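You operate a simulated robot arm through the tools that you are given. There is no shell and no other tool.

You run a simulated two-armed robot. Do the job below in one go: nothing can be reset, and whatever is moved stays where it is left.

JOB
Wash the mud off the wiper screen on the slow setting.
Fine: the dial was left on: turn it off before power on. Hold the washer one to six seconds, then wipe; dial off when clean, power off once the arm has parked.

Only the result counts: the job must be done as asked and must still hold three seconds after the hand-in. Knocking over, shifting, dropping, spilling or breaking anything else fails it.

ROBOT AND FRAMES
Two 7-joint arms with fingered hands on one trunk that stands fixed in place. Base frame: the origin is at the foot of the trunk, x ahead of it, y to its left, z up. Lengths are in mm, angles in rad, forces in N, time in s.
The left shoulder is at [60, 166, 876], the right one opposite. With the tool pointing down near the work surface each hand reaches from about 340 to 860 mm from the base axis, measured 20 degrees to its own side. Payload 5 kg a hand.
The TCP of each hand is the grasp point between the finger pads, 32 mm short of the fingertips. In the tool frame z runs along the fingers and y along their closing line. Largest opening 160 mm; the body of the gripper starts 89 mm behind the TCP. The gripper is a hand of 3 fingers: y runs from the thumb to the fingers, the wrist lies at [0, 0, -267] in the tool frame, and closing takes about 1.5 s.
Orientation is that of the tool frame in the base frame, as [roll, pitch, yaw] about the fixed x, y, z axes, in that order (R = Rz(yaw) Ry(pitch) Rx(roll)). With the fingers straight down and closing along the base's y, the tool's x points along the base's -x, its y along +y and its z along -z.

CONTROLS
- The arms move only by the tool drive_tool. It takes "left_targets", "right_targets" or both (then of equal length, played together; a hand with none holds still); each is a list that holds one entry, the list of rows, each a list of 7 numbers: the shift along the base's x, y, z in mm, then the turn, a rotation vector about the base's x, y, z in rad, then the opening in per cent of the stroke, from 0 (shut) to 100 (fully open). In form: [[[x, y, z, wx, wy, wz, fingers], ...]]. A call has 1 to 20 rows; each row is the pose to reach, as a shift and turn from the pose commanded when the call began. A row lasts 0.2 s, in which the tool goes at most 50 mm and 0.15 rad; a call with a longer step from one row to the next is refused whole, and so is a gripper value outside its range. A pose out of reach is approached as far as the arm can. The call stops where the force on the tool passes 40 N (or 10 N more than at its start, if that is more) or the arm is blocked; 0.2 s more then pass. The fingers move at their own pace (about 45 mm/s each) and stop on an object; they squeeze with about 31 N. The grip force told is the motor's: it shows also when the fingers shut on nothing. Time passes only in rows, and 0.2 s behind the last, so rows that repeat a pose let the fingers close. The reply holds the time, the measured pose of the TCP, the force on the tool along the base axes, the opening and the grip force, in the units named above and with some noise, with the torque about the TCP (base axes, N m) and any sound that the robot's microphone picked up.
- Cameras (640 x 400 px; columns grow to the right, rows downward): "scene" is now at [54.1, 18.8, 1523.5]; the picture's right is [0.21, -0.98, 0.00], its down [-0.63, -0.14, -0.76] and it looks along [0.74, 0.16, -0.65] (base axes); focal length 361 px, centre (320, 200). "left" rides on the left gripper at [-65, -4, -116] in its tool frame; the picture's right is [0.06, -1.00, 0.00], its down [0.87, 0.05, -0.49] and it looks along [0.49, 0.03, 0.87] (tool axes); focal length 261 px, centre (320, 200). "right" rides on the right gripper at [65, -4, -116] in its tool frame; the picture's right is [0.06, 1.00, 0.00], its down [-0.87, 0.05, -0.49] and it looks along [-0.49, 0.03, 0.87] (tool axes); focal length 261 px, centre (320, 200). There is no depth. A picture from a camera that has moved, and an enlarged one, comes with that camera's place and axes in the base frame and with its lens.
- get_image(camera): a new picture of that camera. No time passes.
- raise_lower(by): slides the trunk up (or, below 0, down) by that many mm; the arms and the scene camera ride with it, the base frame stays. It gives what a move gives, with no picture.
- hand_shape(shape, hand): the hand has 3 fingers and takes this shape, open, in about a second: jaw (thumb against the fingers, like two jaws); tri (thumb and two fingers); tip (a fingertip pinch); poke (one finger out to press); point (the index stretched); flat (the hand flat); cup (the hand cupped); fist (a fist). The gripper value then closes the fingers along that shape, each until it touches; the sizes above hold for jaw. It gives what a move gives, with no picture.
- aim_head(pan, tilt): turns the head with the scene camera to pan (to the left, within 1.501 rad either way) and tilt (down, from -0.506 to 1.204), counted from straight ahead of the robot. It gives what a move gives.
- zoom(camera, box): a new picture of the part [left, top, right, bottom] of that camera's present view, enlarged. No time passes.
- hand_in(): hands the job in; it is judged then, once.

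Places have to be worked out from the pictures, the camera data and where the tool is seen. Open the grippers and draw the arms clear of the work before you hand the job in, unless the task says otherwise.

The tools are called after "Request:" by a JSON object that holds its "method" and its "body". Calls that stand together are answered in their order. drive_tool: Moves the arms, as the interface text tells. Its arguments: {"type":"object","properties":{"left_targets":{"type":"array","items":{"type":"array","items":{"type":"array","items":{"type":"number"}}}},"right_targets":{"type":"array","items":{"type":"array","items":{"type":"array","items":{"type":"number"}}}}},"required":[]} The other tools are called the same way: raise_lower (by) slides the trunk up or down; hand_shape (shape, hand) gives the hand a shape; aim_head (pan, tilt) turns the head that bears the scene camera; get_image (camera) takes a picture; zoom (camera, box) takes an enlarged picture of a part of a camera's view; hand_in () hands the job in.

At the start:

```text
t: 0.0
left_tcp_pos: [516.7, 438.1, 1092.3]
left_orientation: [-3.141, 0.0, 3.14]
left_contact_force: [-0.3, -0.3, 0.0]
left_ft_torque: [0.01, 0.02, 0.0]
left_grip_width: 160.0
left_finger_force: 0.1
left_shape: jaw
right_tcp_pos: [599.0, -48.1, 1074.7]
right_orientation: [-3.14, -0.001, -3.14]
right_contact_force: [1.0, 0.6, 0.0]
right_ft_torque: [-0.04, -0.01, -0.01]
right_grip_width: 159.9
right_finger_force: 0.0
right_shape: jaw
trunk travel left (down, up): [-425.0, 165.0]
head pan, tilt: [0.215, 0.703]
```

scene: 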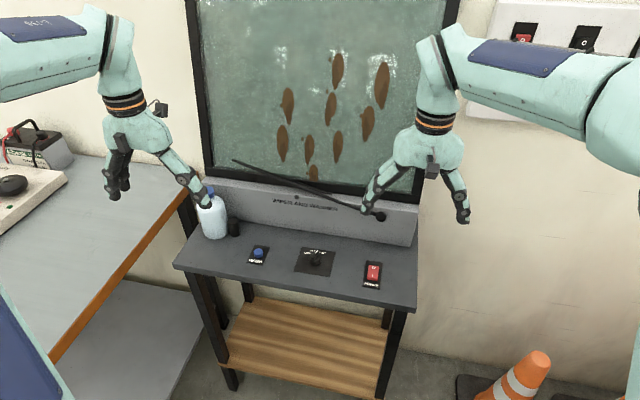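
right: 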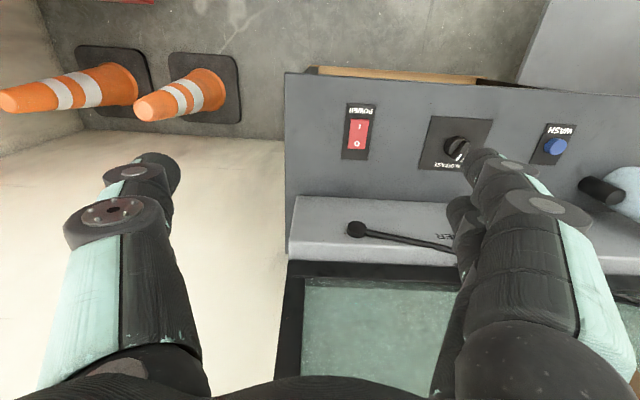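
left: 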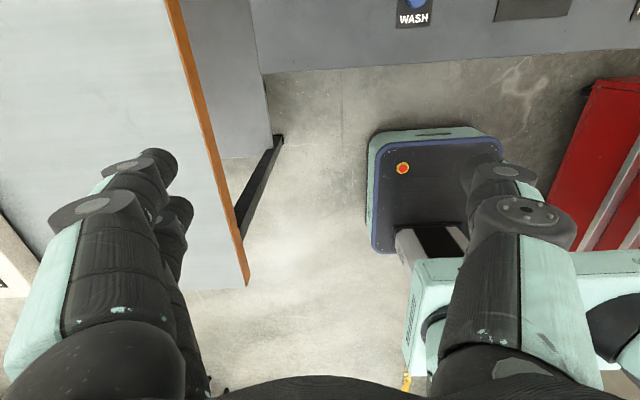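

I'll look closely at the panel with the wash button, the dial and the power switch before moving anything.

Request:
{"method": "zoom", "body": {"camera": "scene", "box": [230, 230, 400, 300]}}

Request:
{"method": "zoom", "body": {"camera": "right", "box": [320, 80, 600, 255]}}

Request:
{"method": "zoom", "body": {"camera": "scene", "box": [160, 0, 480, 200]}}

```text
3.76 times, centred on (315, 265) of scene
camera zoom: at [54.1, 18.8, 1523.5], right [0.21, -0.98, 0.0], down [-0.63, -0.14, -0.76], along [0.74, 0.16, -0.65], focal length 1360 px, centre (339, -45)
```

zoom: 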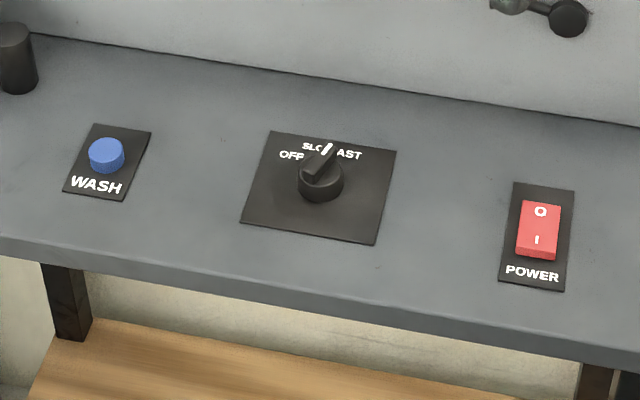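

```text
2.29 times, centred on (460, 168) of right
camera zoom: at [533.8, -52.7, 1190.3], right [-0.06, 1.0, 0.0], down [0.87, 0.05, 0.49], along [0.49, 0.03, -0.87], focal length 596 px, centre (0, 274)
```

zoom: 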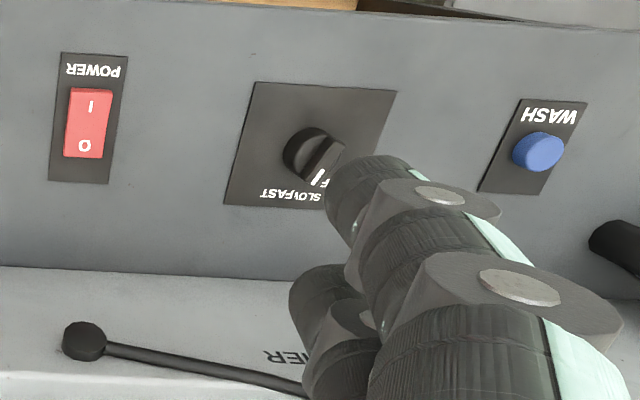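

```text
2.00 times, centred on (320, 100) of scene
camera zoom: at [54.1, 18.8, 1523.5], right [0.21, -0.98, 0.0], down [-0.63, -0.14, -0.76], along [0.74, 0.16, -0.65], focal length 723 px, centre (320, 400)
```

zoom: 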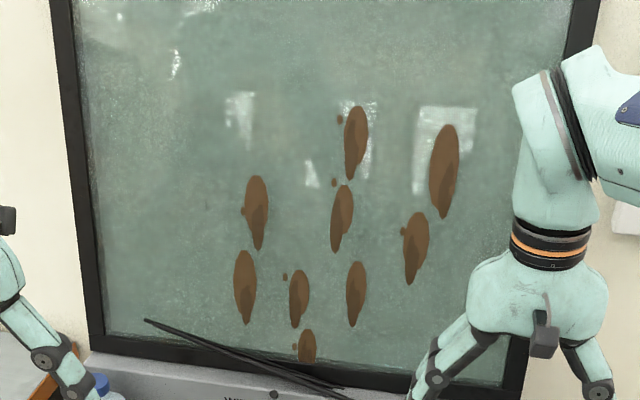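

The panel reads wash (blue) at about (638, 313), the dial at (640, 160) and the power rocker at (636, 12), all near z≈805. The dial's pointer isn't clear from here, so I'll move the right hand, with its camera, to look straight at the dial from above and behind.

Request:
{"method": "drive_tool", "body": {"right_targets": [[[-10, 36, -15, 0, 0, 0, 100], [-20, 72, -30, 0, 0, 0, 100], [-30, 108, -45, 0, 0, 0, 100], [-40, 144, -60, 0, 0, 0, 100], [-50, 180, -75, 0, 0, 0, 100], [-57, 212, -91, 0, 0, 0, 100], [-57, 212, -91, 0, 0, 0, 100]]]}}

Request:
{"method": "get_image", "body": {"camera": "right"}}

Request:
{"method": "get_image", "body": {"camera": "scene"}}

```text
t: 1.6
left_tcp_pos: [517.3, 437.1, 1092.1]
left_orientation: [-3.141, -0.002, 3.14]
left_contact_force: [-0.2, -0.4, -0.9]
left_ft_torque: [-0.01, 0.04, 0.01]
left_grip_width: 159.8
left_finger_force: 0.0
left_shape: jaw
right_tcp_pos: [540.8, 164.8, 982.3]
right_orientation: [-3.141, 0.002, 3.14]
right_contact_force: [0.6, 0.5, -1.0]
right_ft_torque: [-0.03, 0.02, 0.01]
right_grip_width: 160.0
right_finger_force: 0.0
right_shape: jaw
trunk travel left (down, up): [-425.0, 165.0]
head pan, tilt: [0.215, 0.703]
```

```text
taken
camera right: at [476.1, 159.6, 1098.4], right [-0.06, 1.0, 0.0], down [0.87, 0.05, 0.49], along [0.49, 0.03, -0.87], focal length 261 px, centre (320, 200)
```

right: 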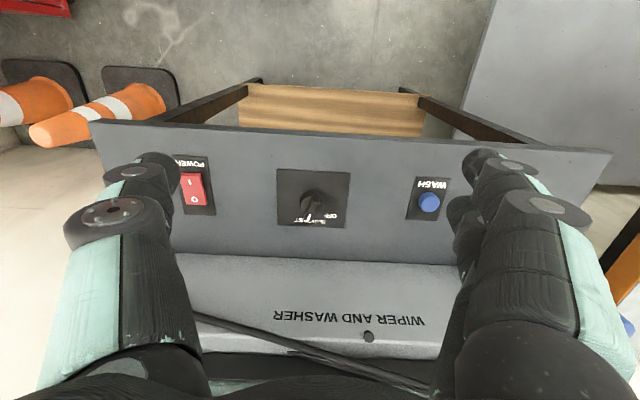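

```text
taken
camera scene: at [54.0, 18.6, 1523.5], right [0.21, -0.98, 0.0], down [-0.63, -0.14, -0.76], along [0.74, 0.16, -0.65], focal length 361 px, centre (320, 200)
```

scene: 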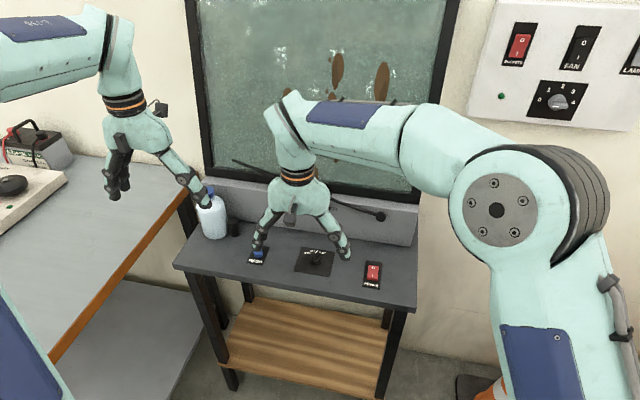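

Request:
{"method": "zoom", "body": {"camera": "right", "box": [260, 155, 380, 230]}}

Request:
{"method": "zoom", "body": {"camera": "right", "box": [160, 140, 480, 340]}}

Request:
{"method": "zoom", "body": {"camera": "scene", "box": [480, 0, 640, 140]}}

```text
5.33 times, centred on (320, 192) of right
camera zoom: at [476.1, 159.6, 1098.4], right [-0.06, 1.0, 0.0], down [0.87, 0.05, 0.49], along [0.49, 0.03, -0.87], focal length 1390 px, centre (320, 240)
```

zoom: 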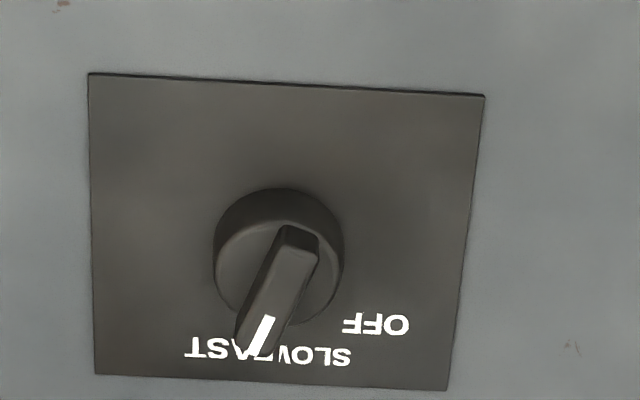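

```text
2.00 times, centred on (320, 240) of right
camera zoom: at [476.1, 159.6, 1098.4], right [-0.06, 1.0, 0.0], down [0.87, 0.05, 0.49], along [0.49, 0.03, -0.87], focal length 521 px, centre (320, 120)
```

zoom: 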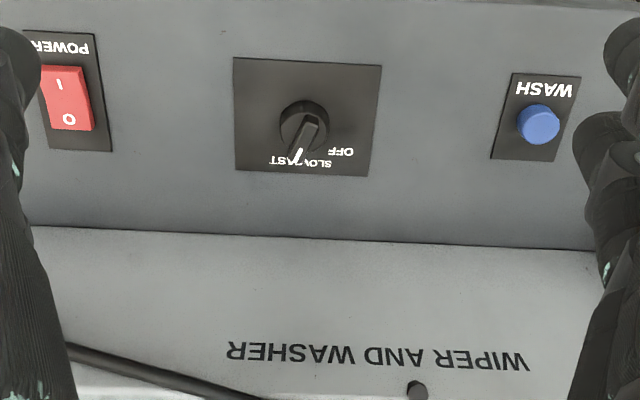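

```text
2.86 times, centred on (560, 70) of scene
camera zoom: at [54.0, 18.6, 1523.5], right [0.21, -0.98, 0.0], down [-0.63, -0.14, -0.76], along [0.74, 0.16, -0.65], focal length 1032 px, centre (-366, 571)
```

zoom: 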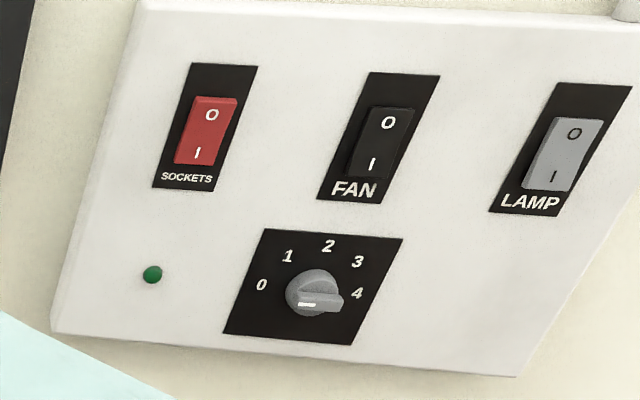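

The dial's pointer lies over the FAST side (about −16° from straight ahead), with OFF two steps counter-clockwise at about +50°. Before gripping I'll check how the fingers sit in the hand, and look at the wiper from closer up.

Request:
{"method": "zoom", "body": {"camera": "scene", "box": [180, 140, 420, 290]}}

Request:
{"method": "zoom", "body": {"camera": "scene", "box": [80, 90, 260, 250]}}

Request:
{"method": "get_image", "body": {"camera": "left"}}

```text
2.67 times, centred on (300, 215) of scene
camera zoom: at [54.0, 18.6, 1523.5], right [0.21, -0.98, 0.0], down [-0.63, -0.14, -0.76], along [0.74, 0.16, -0.65], focal length 964 px, centre (373, 160)
```

zoom: 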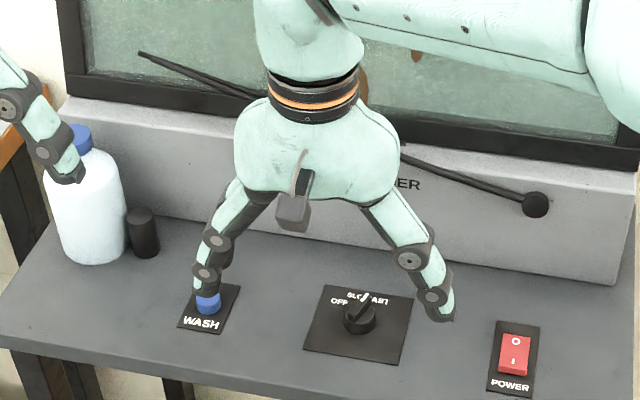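

```text
2.50 times, centred on (170, 170) of scene
camera zoom: at [54.0, 18.6, 1523.5], right [0.21, -0.98, 0.0], down [-0.63, -0.14, -0.76], along [0.74, 0.16, -0.65], focal length 903 px, centre (695, 275)
```

zoom: 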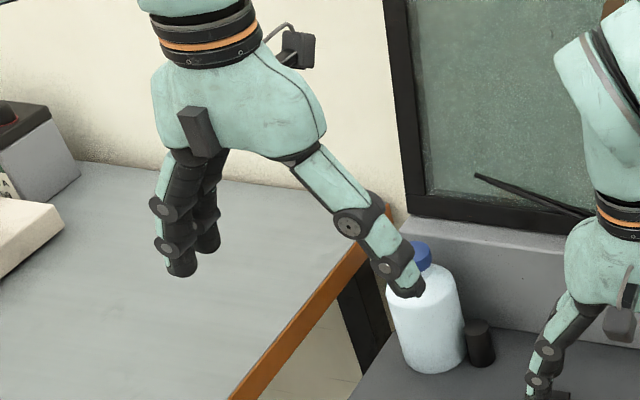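

```text
taken
camera left: at [581.4, 433.7, 1209.3], right [-0.06, -1.0, 0.0], down [-0.87, 0.05, 0.49], along [-0.49, 0.03, -0.87], focal length 261 px, centre (320, 200)
```

left: 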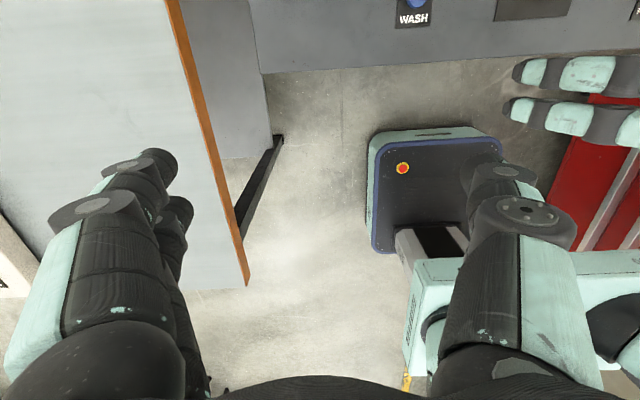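

The hand is a thumb on −y and two fingers on +y, and the dial axis is at (645, 160) with the pointer at about −17°. I'll bring the right hand over the dial, line its jaws up across the pointer ridge, part-close it, and stay about 40 mm above the knob to check the fit.

Request:
{"method": "drive_tool", "body": {"right_targets": [[[25, -1, -20, 0, 0, -0.1, 50], [50, -2, -40, 0, 0, -0.2, 40], [75, -3, -60, 0, 0, -0.3, 35], [103.5, -4.5, -84, 0, 0, -0.3, 35], [103.5, -4.5, -84, 0, 0, -0.3, 35], [103.5, -4.5, -84, 0, 0, -0.3, 35], [103.5, -4.5, -84, 0, 0, -0.3, 35], [103.5, -4.5, -84, 0, 0, -0.3, 35]]]}}

Request:
{"method": "get_image", "body": {"camera": "right"}}

Request:
{"method": "zoom", "body": {"camera": "scene", "box": [220, 120, 420, 300]}}

```text
t: 3.4
left_tcp_pos: [517.4, 437.2, 1092.9]
left_orientation: [-3.141, 0.0, -3.141]
left_contact_force: [-0.3, -0.2, 1.1]
left_ft_torque: [0.05, -0.01, 0.02]
left_grip_width: 159.8
left_finger_force: 0.2
left_shape: jaw
right_tcp_pos: [643.8, 159.4, 899.5]
right_orientation: [3.141, 0.0, 2.842]
right_contact_force: [0.3, 0.7, -0.2]
right_ft_torque: [-0.01, 0.01, -0.04]
right_grip_width: 56.8
right_finger_force: 0.0
right_shape: jaw
trunk travel left (down, up): [-425.0, 165.0]
head pan, tilt: [0.215, 0.703]
```

```text
taken
camera right: at [580.0, 175.0, 1014.2], right [0.24, 0.97, 0.0], down [0.85, -0.21, 0.49], along [0.48, -0.12, -0.87], focal length 261 px, centre (320, 200)
```

right: 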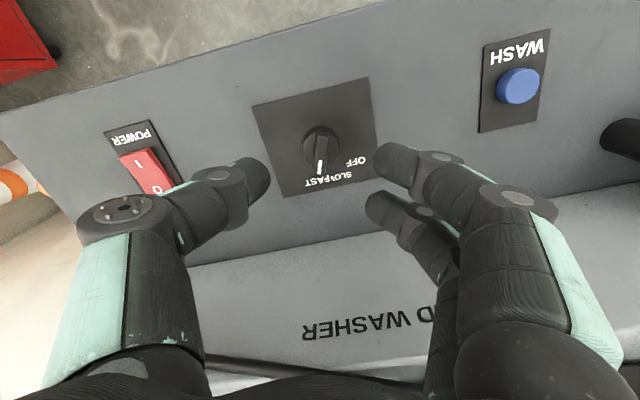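

```text
2.22 times, centred on (320, 210) of scene
camera zoom: at [54.1, 18.9, 1523.5], right [0.21, -0.98, 0.0], down [-0.63, -0.14, -0.76], along [0.74, 0.16, -0.65], focal length 803 px, centre (320, 178)
```

zoom: 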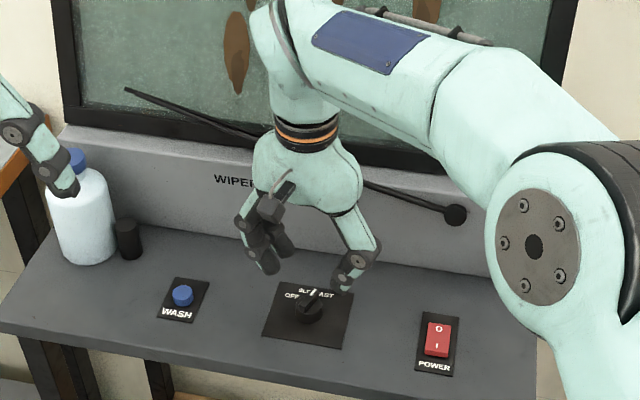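

The jaws straddle the knob and the pointer ridge lines up with the hand: the dial sits at the predicted pixel (320, 150). I'll lower 54 mm so the fingertips reach about z≈814, beside the ridge.

Request:
{"method": "drive_tool", "body": {"right_targets": [[[1, 0, -20, 0, 0, 0, 35], [1, 0, -36, 0, 0, 0, 35], [1, 0, -46, 0, 0, 0, 35], [1, 0, -54, 0, 0, 0, 35], [1, 0, -54, 0, 0, 0, 35]]]}}

Request:
{"method": "zoom", "body": {"camera": "right", "box": [200, 80, 440, 230]}}

Request:
{"method": "zoom", "body": {"camera": "scene", "box": [240, 190, 400, 290]}}

```text
t: 4.6
left_tcp_pos: [515.8, 436.9, 1093.8]
left_orientation: [3.141, 0.001, -3.142]
left_contact_force: [0.3, 0.8, 0.5]
left_ft_torque: [0.01, -0.03, 0.02]
left_grip_width: 159.9
left_finger_force: 0.1
left_shape: jaw
right_tcp_pos: [646.0, 158.9, 844.9]
right_orientation: [3.141, -0.001, 2.841]
right_contact_force: [-0.6, 0.5, 0.1]
right_ft_torque: [0.01, -0.02, 0.01]
right_grip_width: 56.4
right_finger_force: 0.0
right_shape: jaw
trunk travel left (down, up): [-425.0, 165.0]
head pan, tilt: [0.215, 0.703]
```

```text
2.67 times, centred on (320, 155) of right
camera zoom: at [582.8, 174.0, 961.0], right [0.24, 0.97, 0.0], down [0.85, -0.21, 0.49], along [0.48, -0.12, -0.87], focal length 695 px, centre (320, 320)
```

zoom: 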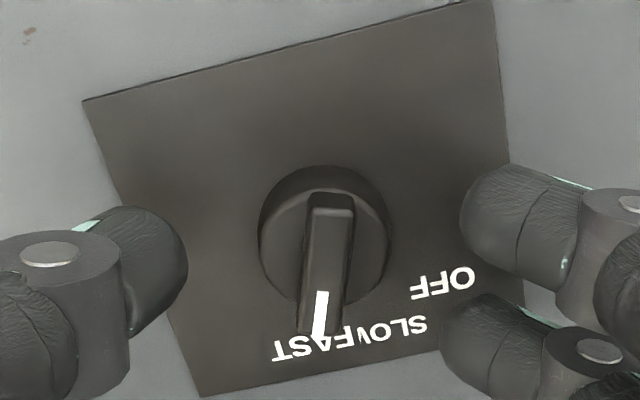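

```text
4.00 times, centred on (320, 240) of scene
camera zoom: at [54.1, 18.9, 1523.5], right [0.21, -0.98, 0.0], down [-0.63, -0.14, -0.76], along [0.74, 0.16, -0.65], focal length 1446 px, centre (320, 40)
```

zoom: 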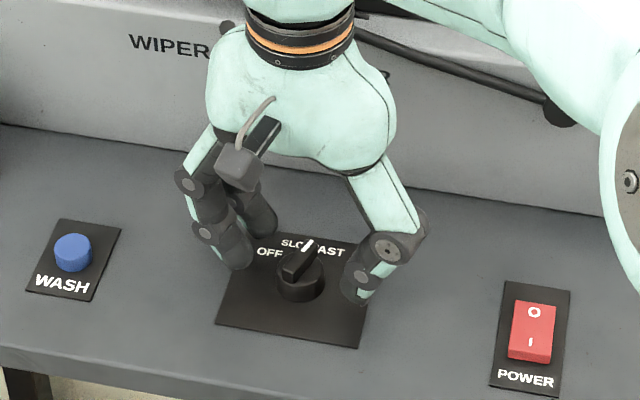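

The ridge is centred and parallel to the pads, with the tips about 12 mm above the panel and no contact force. I'll close on the knob.

Request:
{"method": "drive_tool", "body": {"right_targets": [[[0, 0, 0, 0, 0, 0, 15], [0, 0, 0, 0, 0, 0, 0], [0, 0, 0, 0, 0, 0, 0], [0, 0, 0, 0, 0, 0, 0], [0, 0, 0, 0, 0, 0, 0], [0, 0, 0, 0, 0, 0, 0]]]}}

Request:
{"method": "zoom", "body": {"camera": "right", "box": [200, 80, 440, 230]}}

Request:
{"method": "zoom", "body": {"camera": "scene", "box": [240, 190, 400, 290]}}

```text
t: 6.0
left_tcp_pos: [515.6, 438.0, 1093.5]
left_orientation: [-3.141, 0.0, -3.14]
left_contact_force: [-0.4, 0.4, 0.9]
left_ft_torque: [0.0, -0.03, 0.0]
left_grip_width: 159.9
left_finger_force: 0.1
left_shape: jaw
right_tcp_pos: [646.8, 158.9, 846.0]
right_orientation: [3.139, 0.003, 2.842]
right_contact_force: [2.5, 3.7, 9.2]
right_ft_torque: [0.11, -0.13, 0.03]
right_grip_width: 9.8
right_finger_force: 30.8
right_shape: jaw
trunk travel left (down, up): [-425.0, 165.0]
head pan, tilt: [0.215, 0.703]
```

```text
2.67 times, centred on (320, 155) of right
camera zoom: at [582.8, 174.6, 962.1], right [0.24, 0.97, 0.0], down [0.85, -0.21, 0.49], along [0.48, -0.11, -0.87], focal length 695 px, centre (320, 320)
```

zoom: 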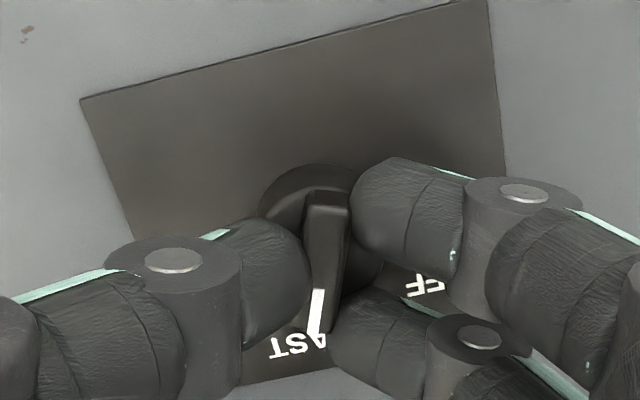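

```text
4.00 times, centred on (320, 240) of scene
camera zoom: at [53.7, 19.1, 1523.6], right [0.21, -0.98, 0.0], down [-0.63, -0.14, -0.76], along [0.74, 0.16, -0.65], focal length 1446 px, centre (320, 40)
```

zoom: 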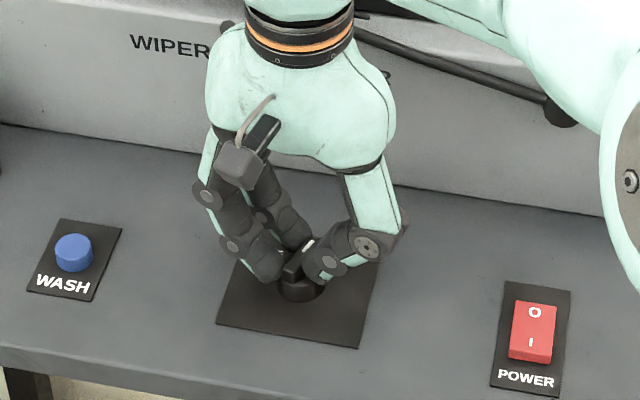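

The ridge is held (width 9.8 mm, grip 31 N). I'll turn it counter-clockwise in steps towards OFF, stopping one notch short of the end to check the torque and any clicks.

Request:
{"method": "drive_tool", "body": {"right_targets": [[[0, 0, 0, 0, 0, 0.1, 0], [0, 0, 0, 0, 0, 0.2, 0], [0, 0, 0, 0, 0, 0.3, 0], [0, 0, 0, 0, 0, 0.4, 0], [0, 0, 0, 0, 0, 0.5, 0], [0, 0, 0, 0, 0, 0.61, 0], [0, 0, 0, 0, 0, 0.61, 0]]]}}

Request:
{"method": "zoom", "body": {"camera": "right", "box": [200, 80, 440, 230]}}

Request:
{"method": "zoom", "body": {"camera": "scene", "box": [240, 190, 400, 290]}}

```text
t: 7.6
left_tcp_pos: [516.2, 438.2, 1093.8]
left_orientation: [3.141, 0.0, -3.138]
left_contact_force: [-0.5, 0.0, -0.5]
left_ft_torque: [-0.01, 0.0, -0.02]
left_grip_width: 160.0
left_finger_force: 0.0
left_shape: jaw
right_tcp_pos: [645.7, 160.3, 845.8]
right_orientation: [-3.141, 0.003, -2.829]
right_contact_force: [11.9, 12.5, 19.3]
right_ft_torque: [0.45, -0.32, 0.04]
right_grip_width: 9.6
right_finger_force: 31.4
right_shape: jaw
trunk travel left (down, up): [-425.0, 165.0]
head pan, tilt: [0.215, 0.703]
```

```text
2.67 times, centred on (320, 155) of right
camera zoom: at [585.4, 136.1, 962.0], right [-0.37, 0.93, 0.0], down [0.81, 0.32, 0.49], along [0.46, 0.18, -0.87], focal length 695 px, centre (320, 320)
```

zoom: 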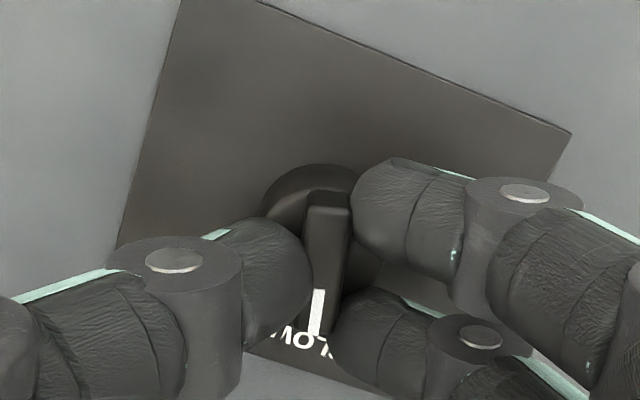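

```text
4.00 times, centred on (320, 240) of scene
camera zoom: at [53.7, 19.7, 1523.6], right [0.21, -0.98, 0.0], down [-0.63, -0.14, -0.76], along [0.74, 0.16, -0.65], focal length 1446 px, centre (320, 40)
```

zoom: 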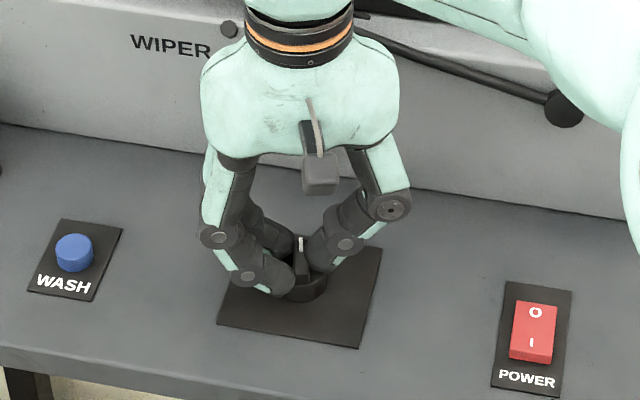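

The pointer now stands over SLOW (about +17°), so each notch is 0.61 rad. I'll ease the downward load slightly and turn one more notch to OFF.

Request:
{"method": "drive_tool", "body": {"right_targets": [[[0.5, 0.5, 1.5, 0, 0, 0, 0], [0.5, 0.5, 1.5, 0, 0, 0.1, 0], [0.5, 0.5, 1.5, 0, 0, 0.2, 0], [0.5, 0.5, 1.5, 0, 0, 0.3, 0], [0.5, 0.5, 1.5, 0, 0, 0.4, 0], [0.5, 0.5, 1.5, 0, 0, 0.5, 0], [0.5, 0.5, 1.5, 0, 0, 0.61, 0], [0.5, 0.5, 1.5, 0, 0, 0.61, 0]]]}}

Request:
{"method": "zoom", "body": {"camera": "right", "box": [200, 80, 440, 230]}}

Request:
{"method": "zoom", "body": {"camera": "scene", "box": [240, 190, 400, 290]}}

```text
t: 9.4
left_tcp_pos: [516.7, 437.9, 1092.3]
left_orientation: [-3.139, 0.001, -3.139]
left_contact_force: [0.6, 0.0, 0.6]
left_ft_torque: [-0.01, -0.02, 0.01]
left_grip_width: 159.7
left_finger_force: 0.1
left_shape: jaw
right_tcp_pos: [646.3, 161.6, 847.4]
right_orientation: [-3.14, 0.001, -2.219]
right_contact_force: [8.6, 17.6, 6.1]
right_ft_torque: [0.56, -0.27, 0.04]
right_grip_width: 9.5
right_finger_force: 30.7
right_shape: jaw
trunk travel left (down, up): [-425.0, 165.0]
head pan, tilt: [0.215, 0.703]
```

```text
2.67 times, centred on (320, 155) of right
camera zoom: at [610.0, 106.8, 962.4], right [-0.83, 0.55, 0.0], down [0.48, 0.73, 0.49], along [0.27, 0.41, -0.87], focal length 695 px, centre (320, 320)
```

zoom: 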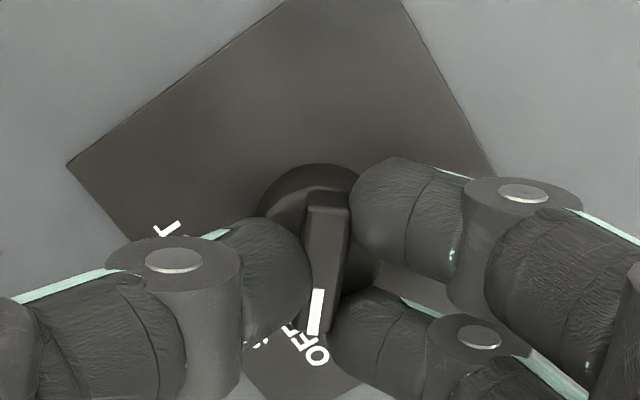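

```text
4.00 times, centred on (320, 240) of scene
camera zoom: at [54.4, 20.5, 1523.4], right [0.21, -0.98, 0.0], down [-0.63, -0.14, -0.76], along [0.74, 0.16, -0.65], focal length 1446 px, centre (320, 40)
```

zoom: 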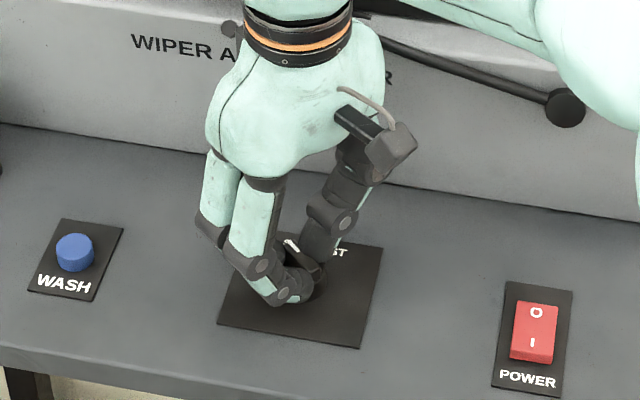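

The pointer is now over OFF. I'll open the fingers, rise clear, and check where the knob settles.

Request:
{"method": "drive_tool", "body": {"right_targets": [[[0, 0, 0, 0, 0, 0, 20], [0, 0, 0, 0, 0, 0, 35], [0, 0, 0, 0, 0, 0, 35], [0, 0, 10, 0, 0, 0, 35], [0, 0, 40, 0, 0, 0, 35], [0, 0, 80, 0, 0, 0, 35], [0, 0, 80, 0, 0, 0, 35]]]}}

Request:
{"method": "zoom", "body": {"camera": "right", "box": [200, 80, 440, 230]}}

Request:
{"method": "zoom", "body": {"camera": "scene", "box": [240, 190, 400, 290]}}

```text
t: 11.0
left_tcp_pos: [515.9, 437.4, 1093.3]
left_orientation: [3.141, -0.001, 3.142]
left_contact_force: [0.0, -0.4, 0.1]
left_ft_torque: [-0.01, 0.03, -0.02]
left_grip_width: 160.0
left_finger_force: 0.0
left_shape: jaw
right_tcp_pos: [647.2, 159.6, 928.5]
right_orientation: [3.141, -0.002, -2.223]
right_contact_force: [0.0, -0.2, 0.0]
right_ft_torque: [-0.01, -0.02, -0.01]
right_grip_width: 55.7
right_finger_force: 0.0
right_shape: jaw
trunk travel left (down, up): [-425.0, 165.0]
head pan, tilt: [0.215, 0.703]
```

```text
2.67 times, centred on (320, 155) of right
camera zoom: at [610.0, 105.9, 1043.8], right [-0.83, 0.56, 0.0], down [0.48, 0.72, 0.49], along [0.27, 0.41, -0.87], focal length 695 px, centre (320, 320)
```

zoom: 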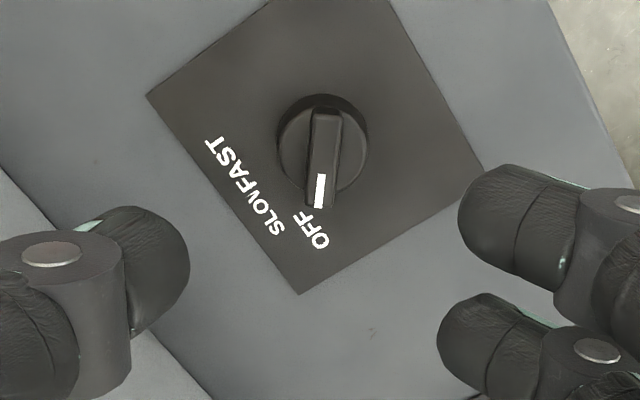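

```text
4.00 times, centred on (320, 240) of scene
camera zoom: at [54.2, 19.2, 1523.4], right [0.21, -0.98, 0.0], down [-0.63, -0.14, -0.76], along [0.74, 0.16, -0.65], focal length 1446 px, centre (320, 40)
```

zoom: 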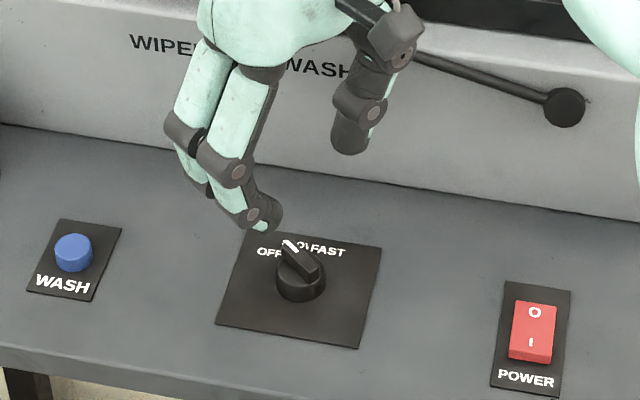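

The knob stays at OFF after release (about +52°, on the OFF label). Now I'll swing the right hand back to its original yaw above and in front of the power switch, and set it to the poke shape to see where the fingertip lies.

Request:
{"method": "drive_tool", "body": {"right_targets": [[[-5, -15, 12, 0, 0, -0.13, 35], [-12, -35, 25, 0, 0, -0.26, 35], [-20, -60, 38, 0, 0, -0.39, 35], [-28, -85, 50, 0, 0, -0.52, 35], [-35, -110, 50, 0, 0, -0.65, 35], [-40, -130, 50, 0, 0, -0.78, 35], [-45, -150, 50, 0, 0, -0.92, 35], [-45, -150, 50, 0, 0, -0.92, 35]]]}}

Request:
{"method": "hand_shape", "body": {"shape": "poke", "hand": "right"}}

Request:
{"method": "get_image", "body": {"camera": "right"}}

Request:
{"method": "get_image", "body": {"camera": "scene"}}

```text
t: 12.8
left_tcp_pos: [516.1, 437.5, 1092.3]
left_orientation: [3.141, 0.0, -3.14]
left_contact_force: [-0.2, 0.1, -0.1]
left_ft_torque: [-0.03, 0.0, 0.01]
left_grip_width: 160.0
left_finger_force: 0.1
left_shape: jaw
right_tcp_pos: [602.4, 7.9, 977.3]
right_orientation: [3.141, 0.0, 3.141]
right_contact_force: [0.3, -0.4, -0.5]
right_ft_torque: [0.01, 0.02, 0.02]
right_grip_width: 55.9
right_finger_force: 0.2
right_shape: jaw
trunk travel left (down, up): [-425.0, 165.0]
head pan, tilt: [0.215, 0.703]
```

```text
t: 13.7
left_tcp_pos: [516.8, 436.8, 1093.2]
left_orientation: [-3.141, 0.0, -3.141]
left_contact_force: [-0.1, -0.4, -0.5]
left_ft_torque: [-0.02, 0.0, 0.01]
left_grip_width: 160.3
left_finger_force: 0.1
left_shape: jaw
right_tcp_pos: [601.4, 9.4, 977.2]
right_orientation: [3.141, -0.001, -3.141]
right_contact_force: [0.4, -0.2, -0.1]
right_ft_torque: [0.0, 0.02, 0.02]
right_grip_width: 0.3
right_finger_force: 0.0
right_shape: poke
trunk travel left (down, up): [-425.0, 165.0]
head pan, tilt: [0.215, 0.703]
```

```text
taken
camera right: at [537.0, 4.8, 1092.4], right [-0.06, 1.0, 0.0], down [0.87, 0.05, 0.49], along [0.49, 0.03, -0.87], focal length 261 px, centre (320, 200)
```

right: 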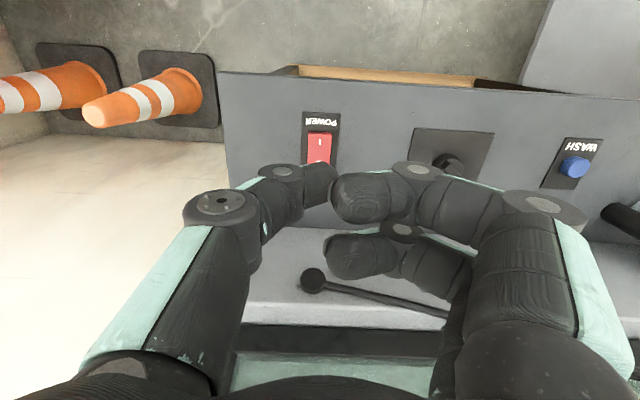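

```text
taken
camera scene: at [54.1, 19.0, 1523.5], right [0.21, -0.98, 0.0], down [-0.63, -0.14, -0.76], along [0.74, 0.16, -0.65], focal length 361 px, centre (320, 200)
```

scene: 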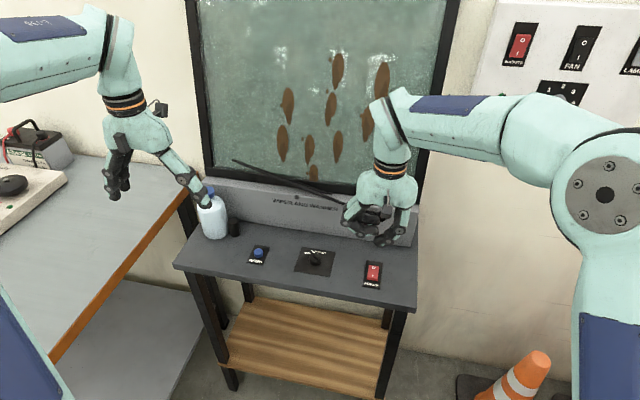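

I'll zoom in on both views to find which fingertip leads in the poke shape.

Request:
{"method": "zoom", "body": {"camera": "right", "box": [180, 90, 500, 290]}}

Request:
{"method": "zoom", "body": {"camera": "scene", "box": [320, 150, 440, 300]}}

```text
2.00 times, centred on (340, 190) of right
camera zoom: at [537.0, 4.8, 1092.4], right [-0.06, 1.0, 0.0], down [0.87, 0.05, 0.49], along [0.49, 0.03, -0.87], focal length 521 px, centre (280, 220)
```

zoom: 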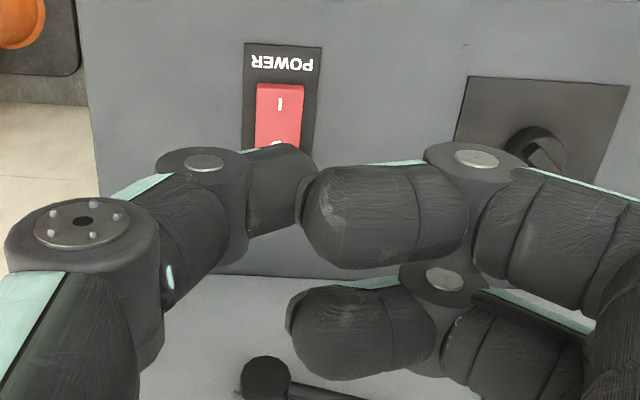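

```text
2.67 times, centred on (380, 225) of scene
camera zoom: at [54.1, 19.0, 1523.5], right [0.21, -0.98, 0.0], down [-0.63, -0.14, -0.76], along [0.74, 0.16, -0.65], focal length 964 px, centre (160, 133)
```

zoom: 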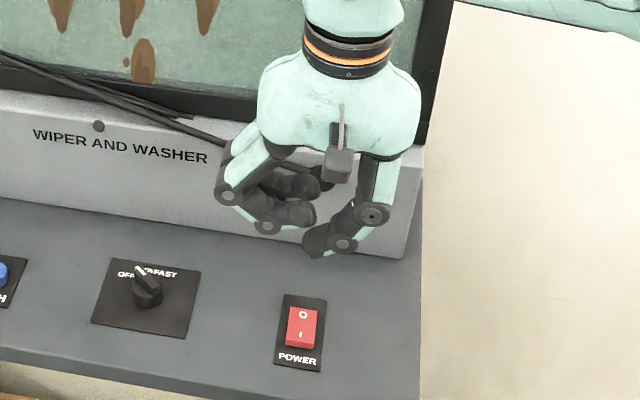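

The thumb is the poking finger; its tip sits about 25–30 mm below the TCP, close to the tool axis. The rocker spans x 613–661 at y≈10.5, with "I" at the near end, so I'll move to just above the near half at (621, 10).

Request:
{"method": "drive_tool", "body": {"right_targets": [[[10, -2, -30, 0, 0, 0, 0], [20, -5, -60, 0, 0, 0, 0], [20, -5, -95, 0, 0, 0, 0], [20, -5, -122, 0, 0, 0, 0], [20, -5, -122, 0, 0, 0, 0]]]}}

Request:
{"method": "zoom", "body": {"camera": "right", "box": [180, 80, 500, 280]}}

Request:
{"method": "zoom", "body": {"camera": "scene", "box": [320, 200, 440, 300]}}

```text
t: 14.9
left_tcp_pos: [515.8, 437.7, 1092.5]
left_orientation: [3.142, -0.001, -3.14]
left_contact_force: [-0.9, 0.8, 0.0]
left_ft_torque: [0.03, 0.01, 0.02]
left_grip_width: 159.9
left_finger_force: 0.2
left_shape: jaw
right_tcp_pos: [620.6, 6.0, 855.9]
right_orientation: [-3.14, 0.0, -3.142]
right_contact_force: [0.3, 0.3, 0.8]
right_ft_torque: [0.04, 0.02, 0.02]
right_grip_width: 0.0
right_finger_force: 0.1
right_shape: poke
trunk travel left (down, up): [-425.0, 165.0]
head pan, tilt: [0.215, 0.703]
```

```text
2.00 times, centred on (340, 180) of right
camera zoom: at [555.9, 1.0, 971.6], right [-0.06, 1.0, 0.0], down [0.87, 0.05, 0.49], along [0.49, 0.03, -0.87], focal length 521 px, centre (280, 240)
```

zoom: 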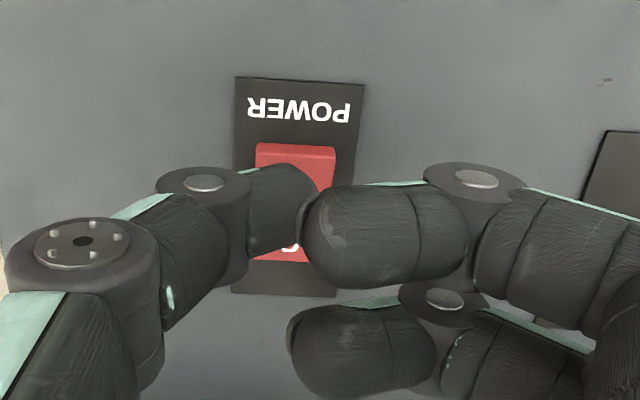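

```text
4.00 times, centred on (380, 250) of scene
camera zoom: at [54.0, 19.0, 1523.5], right [0.21, -0.98, 0.0], down [-0.63, -0.14, -0.76], along [0.74, 0.16, -0.65], focal length 1446 px, centre (80, 0)
```

zoom: 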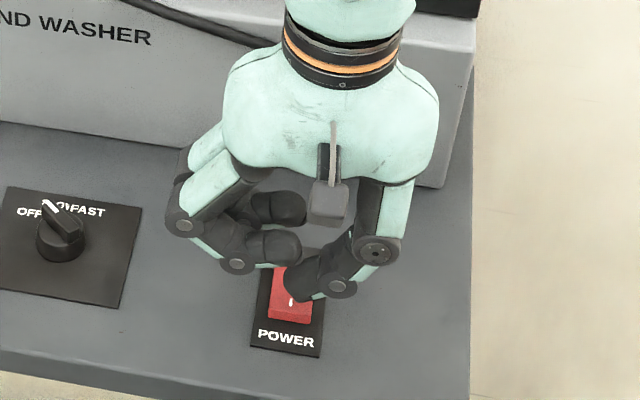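

The thumb tip is over the near "I" half with about 13 mm of air beneath it. I'll descend and press in small steps, watching the force.

Request:
{"method": "drive_tool", "body": {"right_targets": [[[0, 1, -6, 0, 0, 0, 0], [0, 1, -10, 0, 0, 0, 0], [0, 1, -12, 0, 0, 0, 0], [0, 1, -14, 0, 0, 0, 0], [0, 1, -16, 0, 0, 0, 0], [0, 1, -17, 0, 0, 0, 0]]]}}

Request:
{"method": "zoom", "body": {"camera": "scene", "box": [320, 200, 440, 300]}}

```text
t: 16.3
left_tcp_pos: [514.9, 435.5, 1095.1]
left_orientation: [3.141, -0.001, -3.141]
left_contact_force: [-0.4, -0.1, 0.5]
left_ft_torque: [-0.01, 0.02, 0.0]
left_grip_width: 159.7
left_finger_force: 0.0
left_shape: jaw
right_tcp_pos: [621.1, 5.6, 841.5]
right_orientation: [3.14, 0.005, 3.14]
right_contact_force: [-3.5, -11.0, 31.9]
right_ft_torque: [-0.17, -0.11, -0.07]
right_grip_width: 0.0
right_finger_force: 0.0
right_shape: poke
trunk travel left (down, up): [-425.0, 165.0]
head pan, tilt: [0.215, 0.703]
```

```text
4.00 times, centred on (380, 250) of scene
camera zoom: at [51.5, 18.1, 1524.0], right [0.21, -0.98, 0.0], down [-0.63, -0.14, -0.76], along [0.75, 0.16, -0.65], focal length 1446 px, centre (80, 0)
```

zoom: 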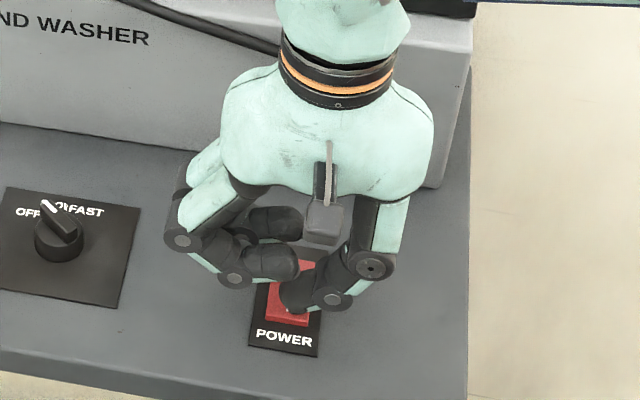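

The thumb met the rocker at TCP z≈841 and pressed with about 32 N. I'll lift off and see whether the rocker flipped.

Request:
{"method": "drive_tool", "body": {"right_targets": [[[0, 0, 10, 0, 0, 0, 0], [0, 0, 30, 0, 0, 0, 0], [-10, -30, 60, 0, 0, 0, 0], [-20, -70, 80, 0, 0, 0, 0], [-20, -80, 80, 0, 0, 0, 0]]]}}

Request:
{"method": "zoom", "body": {"camera": "scene", "box": [320, 220, 440, 300]}}

Request:
{"method": "zoom", "body": {"camera": "right", "box": [280, 60, 520, 210]}}

Request:
{"method": "get_image", "body": {"camera": "scene"}}

```text
t: 17.5
left_tcp_pos: [517.5, 438.9, 1093.2]
left_orientation: [3.142, 0.0, -3.141]
left_contact_force: [0.3, 1.0, -0.3]
left_ft_torque: [0.01, -0.03, 0.0]
left_grip_width: 159.9
left_finger_force: 0.0
left_shape: jaw
right_tcp_pos: [600.6, -74.9, 918.7]
right_orientation: [-3.141, 0.001, 3.142]
right_contact_force: [-1.0, -0.5, -0.7]
right_ft_torque: [0.02, 0.02, 0.03]
right_grip_width: 0.0
right_finger_force: 0.0
right_shape: poke
trunk travel left (down, up): [-425.0, 165.0]
head pan, tilt: [0.215, 0.703]
```

```text
5.00 times, centred on (380, 260) of scene
camera zoom: at [54.2, 19.0, 1523.4], right [0.21, -0.98, 0.0], down [-0.63, -0.14, -0.76], along [0.74, 0.16, -0.65], focal length 1807 px, centre (20, -100)
```

zoom: 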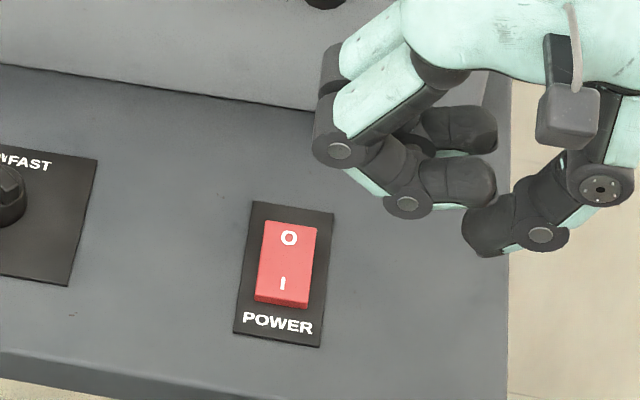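

```text
2.67 times, centred on (400, 135) of right
camera zoom: at [535.5, -78.5, 1033.8], right [-0.06, 1.0, 0.0], down [0.87, 0.05, 0.49], along [0.49, 0.03, -0.87], focal length 695 px, centre (107, 373)
```

zoom: 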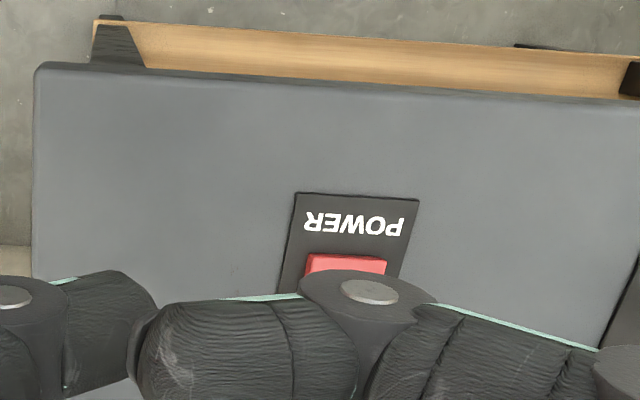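

```text
taken
camera scene: at [54.2, 19.0, 1523.4], right [0.21, -0.98, 0.0], down [-0.63, -0.14, -0.76], along [0.74, 0.16, -0.65], focal length 361 px, centre (320, 200)
```

scene: 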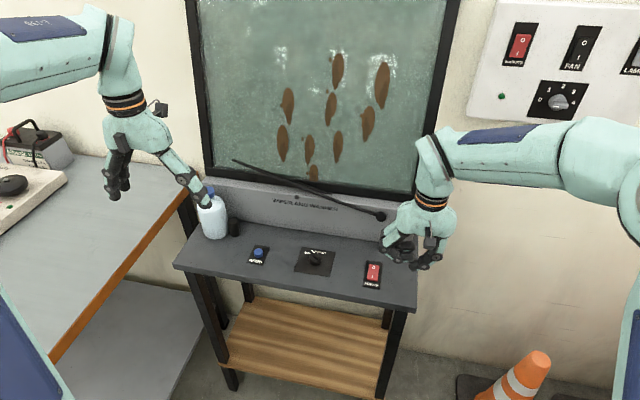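

The rocker has flipped: its "O" and "I" are now 9 px apart instead of 7.5 px, so the near end is down and power is on. Next I'll set the left hand to poke for the washer and the right hand back to jaw for the dial, both in free space.

Request:
{"method": "hand_shape", "body": {"shape": "poke", "hand": "left"}}

Request:
{"method": "hand_shape", "body": {"shape": "jaw", "hand": "right"}}

Request:
{"method": "zoom", "body": {"camera": "scene", "box": [160, 140, 420, 300]}}

Request:
{"method": "zoom", "body": {"camera": "left", "box": [160, 0, 640, 300]}}

```text
t: 18.4
left_tcp_pos: [516.4, 438.5, 1093.3]
left_orientation: [-3.141, -0.001, 3.14]
left_contact_force: [0.3, 0.4, -0.2]
left_ft_torque: [-0.03, -0.02, 0.02]
left_grip_width: 0.0
left_finger_force: 0.2
left_shape: poke
right_tcp_pos: [601.0, -73.7, 917.5]
right_orientation: [3.141, 0.0, 3.141]
right_contact_force: [-1.0, -0.2, -1.1]
right_ft_torque: [0.0, -0.01, 0.0]
right_grip_width: 0.0
right_finger_force: 0.0
right_shape: poke
trunk travel left (down, up): [-425.0, 165.0]
head pan, tilt: [0.215, 0.703]
```

```text
t: 19.3
left_tcp_pos: [516.5, 436.6, 1094.2]
left_orientation: [-3.141, 0.0, -3.141]
left_contact_force: [0.6, -0.4, 0.2]
left_ft_torque: [0.02, -0.02, -0.03]
left_grip_width: 0.1
left_finger_force: 0.1
left_shape: poke
right_tcp_pos: [600.1, -73.6, 918.0]
right_orientation: [-3.14, -0.001, 3.141]
right_contact_force: [0.0, 0.0, 0.2]
right_ft_torque: [0.01, -0.01, 0.02]
right_grip_width: 159.7
right_finger_force: 0.0
right_shape: jaw
trunk travel left (down, up): [-425.0, 165.0]
head pan, tilt: [0.215, 0.703]
```

```text
2.46 times, centred on (290, 220) of scene
camera zoom: at [54.1, 19.0, 1523.5], right [0.21, -0.98, 0.0], down [-0.63, -0.14, -0.76], along [0.74, 0.16, -0.65], focal length 890 px, centre (394, 151)
```

zoom: 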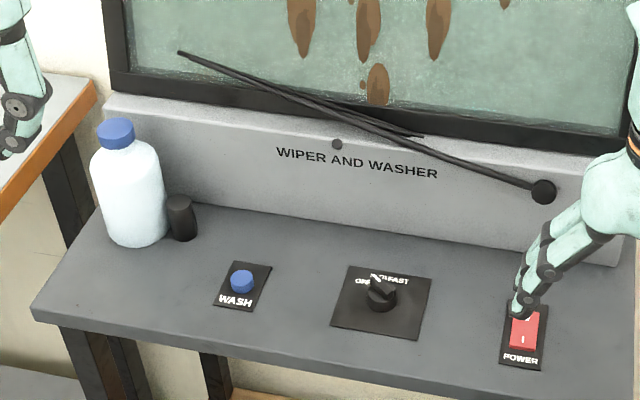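

```text
1.33 times, centred on (400, 150) of left
camera zoom: at [581.4, 434.3, 1209.2], right [-0.06, -1.0, 0.0], down [-0.87, 0.05, 0.49], along [-0.49, 0.03, -0.87], focal length 348 px, centre (213, 267)
```

zoom: 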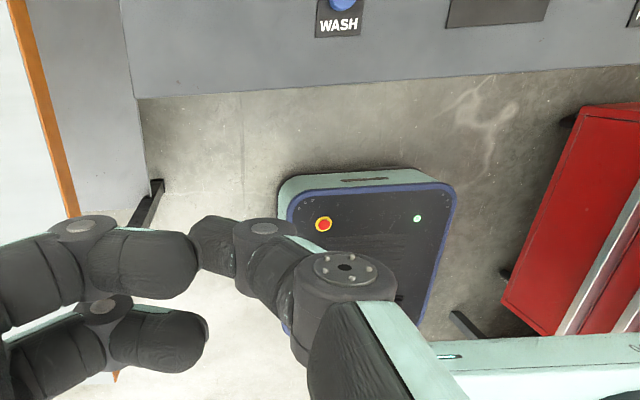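

The view of the panel is clear, and I place the wash button at about (639, 310). I'll bring the left hand over it, about 55 mm high, while the right hand moves to wait over the near side of the dial at the OFF grip angle.

Request:
{"method": "drive_tool", "body": {"left_targets": [[[15.3, -16.4, -24, 0, 0, 0, 0], [30.6, -32.9, -48, 0, 0, 0, 0], [45.9, -49.4, -72, 0, 0, 0, 0], [61.1, -65.8, -96, 0, 0, 0, 0], [76.4, -82.2, -120, 0, 0, 0, 0], [91.7, -98.7, -144, 0, 0, 0, 0], [107, -115.1, -168, 0, 0, 0, 0], [122.3, -131.6, -192.3, 0, 0, 0, 0], [122.3, -131.6, -192.3, 0, 0, 0, 0]]], "right_targets": [[[0, 24, 15, 0, 0, 0.115, 35], [0, 48, 30, 0, 0, 0.23, 35], [0, 72, 45, 0, 0, 0.345, 35], [0, 97, 60, 0, 0, 0.46, 35], [0, 121, 72, 0, 0, 0.575, 35], [0, 145, 72, 0, 0, 0.69, 35], [0, 170, 72, 0, 0, 0.805, 35], [0, 194, 72, 0, 0, 0.92, 35], [0, 194, 72, 0, 0, 0.92, 35]]]}}

Request:
{"method": "get_image", "body": {"camera": "scene"}}

Request:
{"method": "zoom", "body": {"camera": "right", "box": [160, 100, 480, 300]}}

Request:
{"method": "get_image", "body": {"camera": "left"}}

```text
t: 21.3
left_tcp_pos: [639.1, 305.0, 900.5]
left_orientation: [3.14, 0.001, -3.14]
left_contact_force: [0.1, -0.3, -0.2]
left_ft_torque: [0.03, 0.01, -0.01]
left_grip_width: 0.0
left_finger_force: 0.0
left_shape: poke
right_tcp_pos: [599.5, 118.1, 989.3]
right_orientation: [3.141, 0.001, -2.221]
right_contact_force: [-0.7, -1.5, 0.4]
right_ft_torque: [-0.01, -0.01, -0.04]
right_grip_width: 56.5
right_finger_force: 0.1
right_shape: jaw
trunk travel left (down, up): [-425.0, 165.0]
head pan, tilt: [0.215, 0.703]
```

```text
taken
camera scene: at [53.9, 18.9, 1523.5], right [0.21, -0.98, 0.0], down [-0.63, -0.14, -0.76], along [0.74, 0.16, -0.65], focal length 361 px, centre (320, 200)
```

scene: 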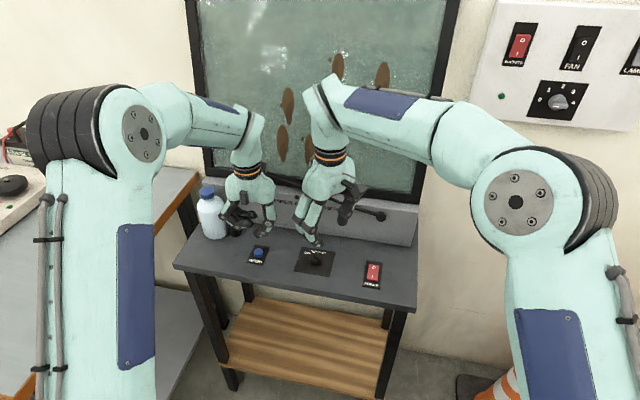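

```text
2.00 times, centred on (320, 200) of right
camera zoom: at [563.9, 63.9, 1105.7], right [-0.83, 0.55, 0.0], down [0.48, 0.72, 0.49], along [0.27, 0.41, -0.87], focal length 521 px, centre (320, 200)
```

zoom: 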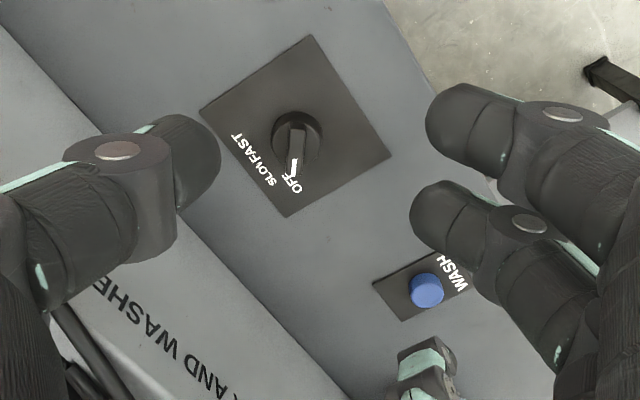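

```text
taken
camera left: at [703.7, 301.2, 1016.8], right [-0.06, -1.0, 0.0], down [-0.87, 0.05, 0.49], along [-0.49, 0.03, -0.87], focal length 261 px, centre (320, 200)
```

left: 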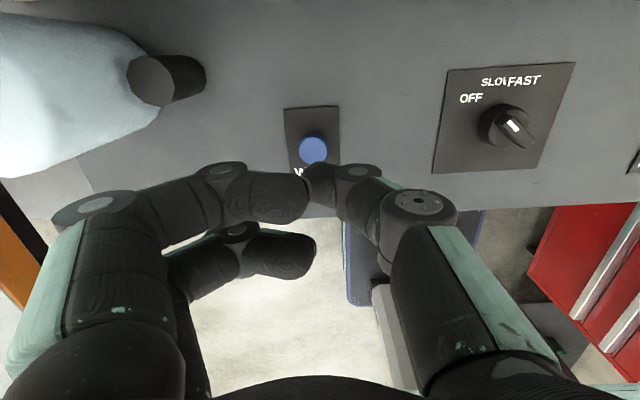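

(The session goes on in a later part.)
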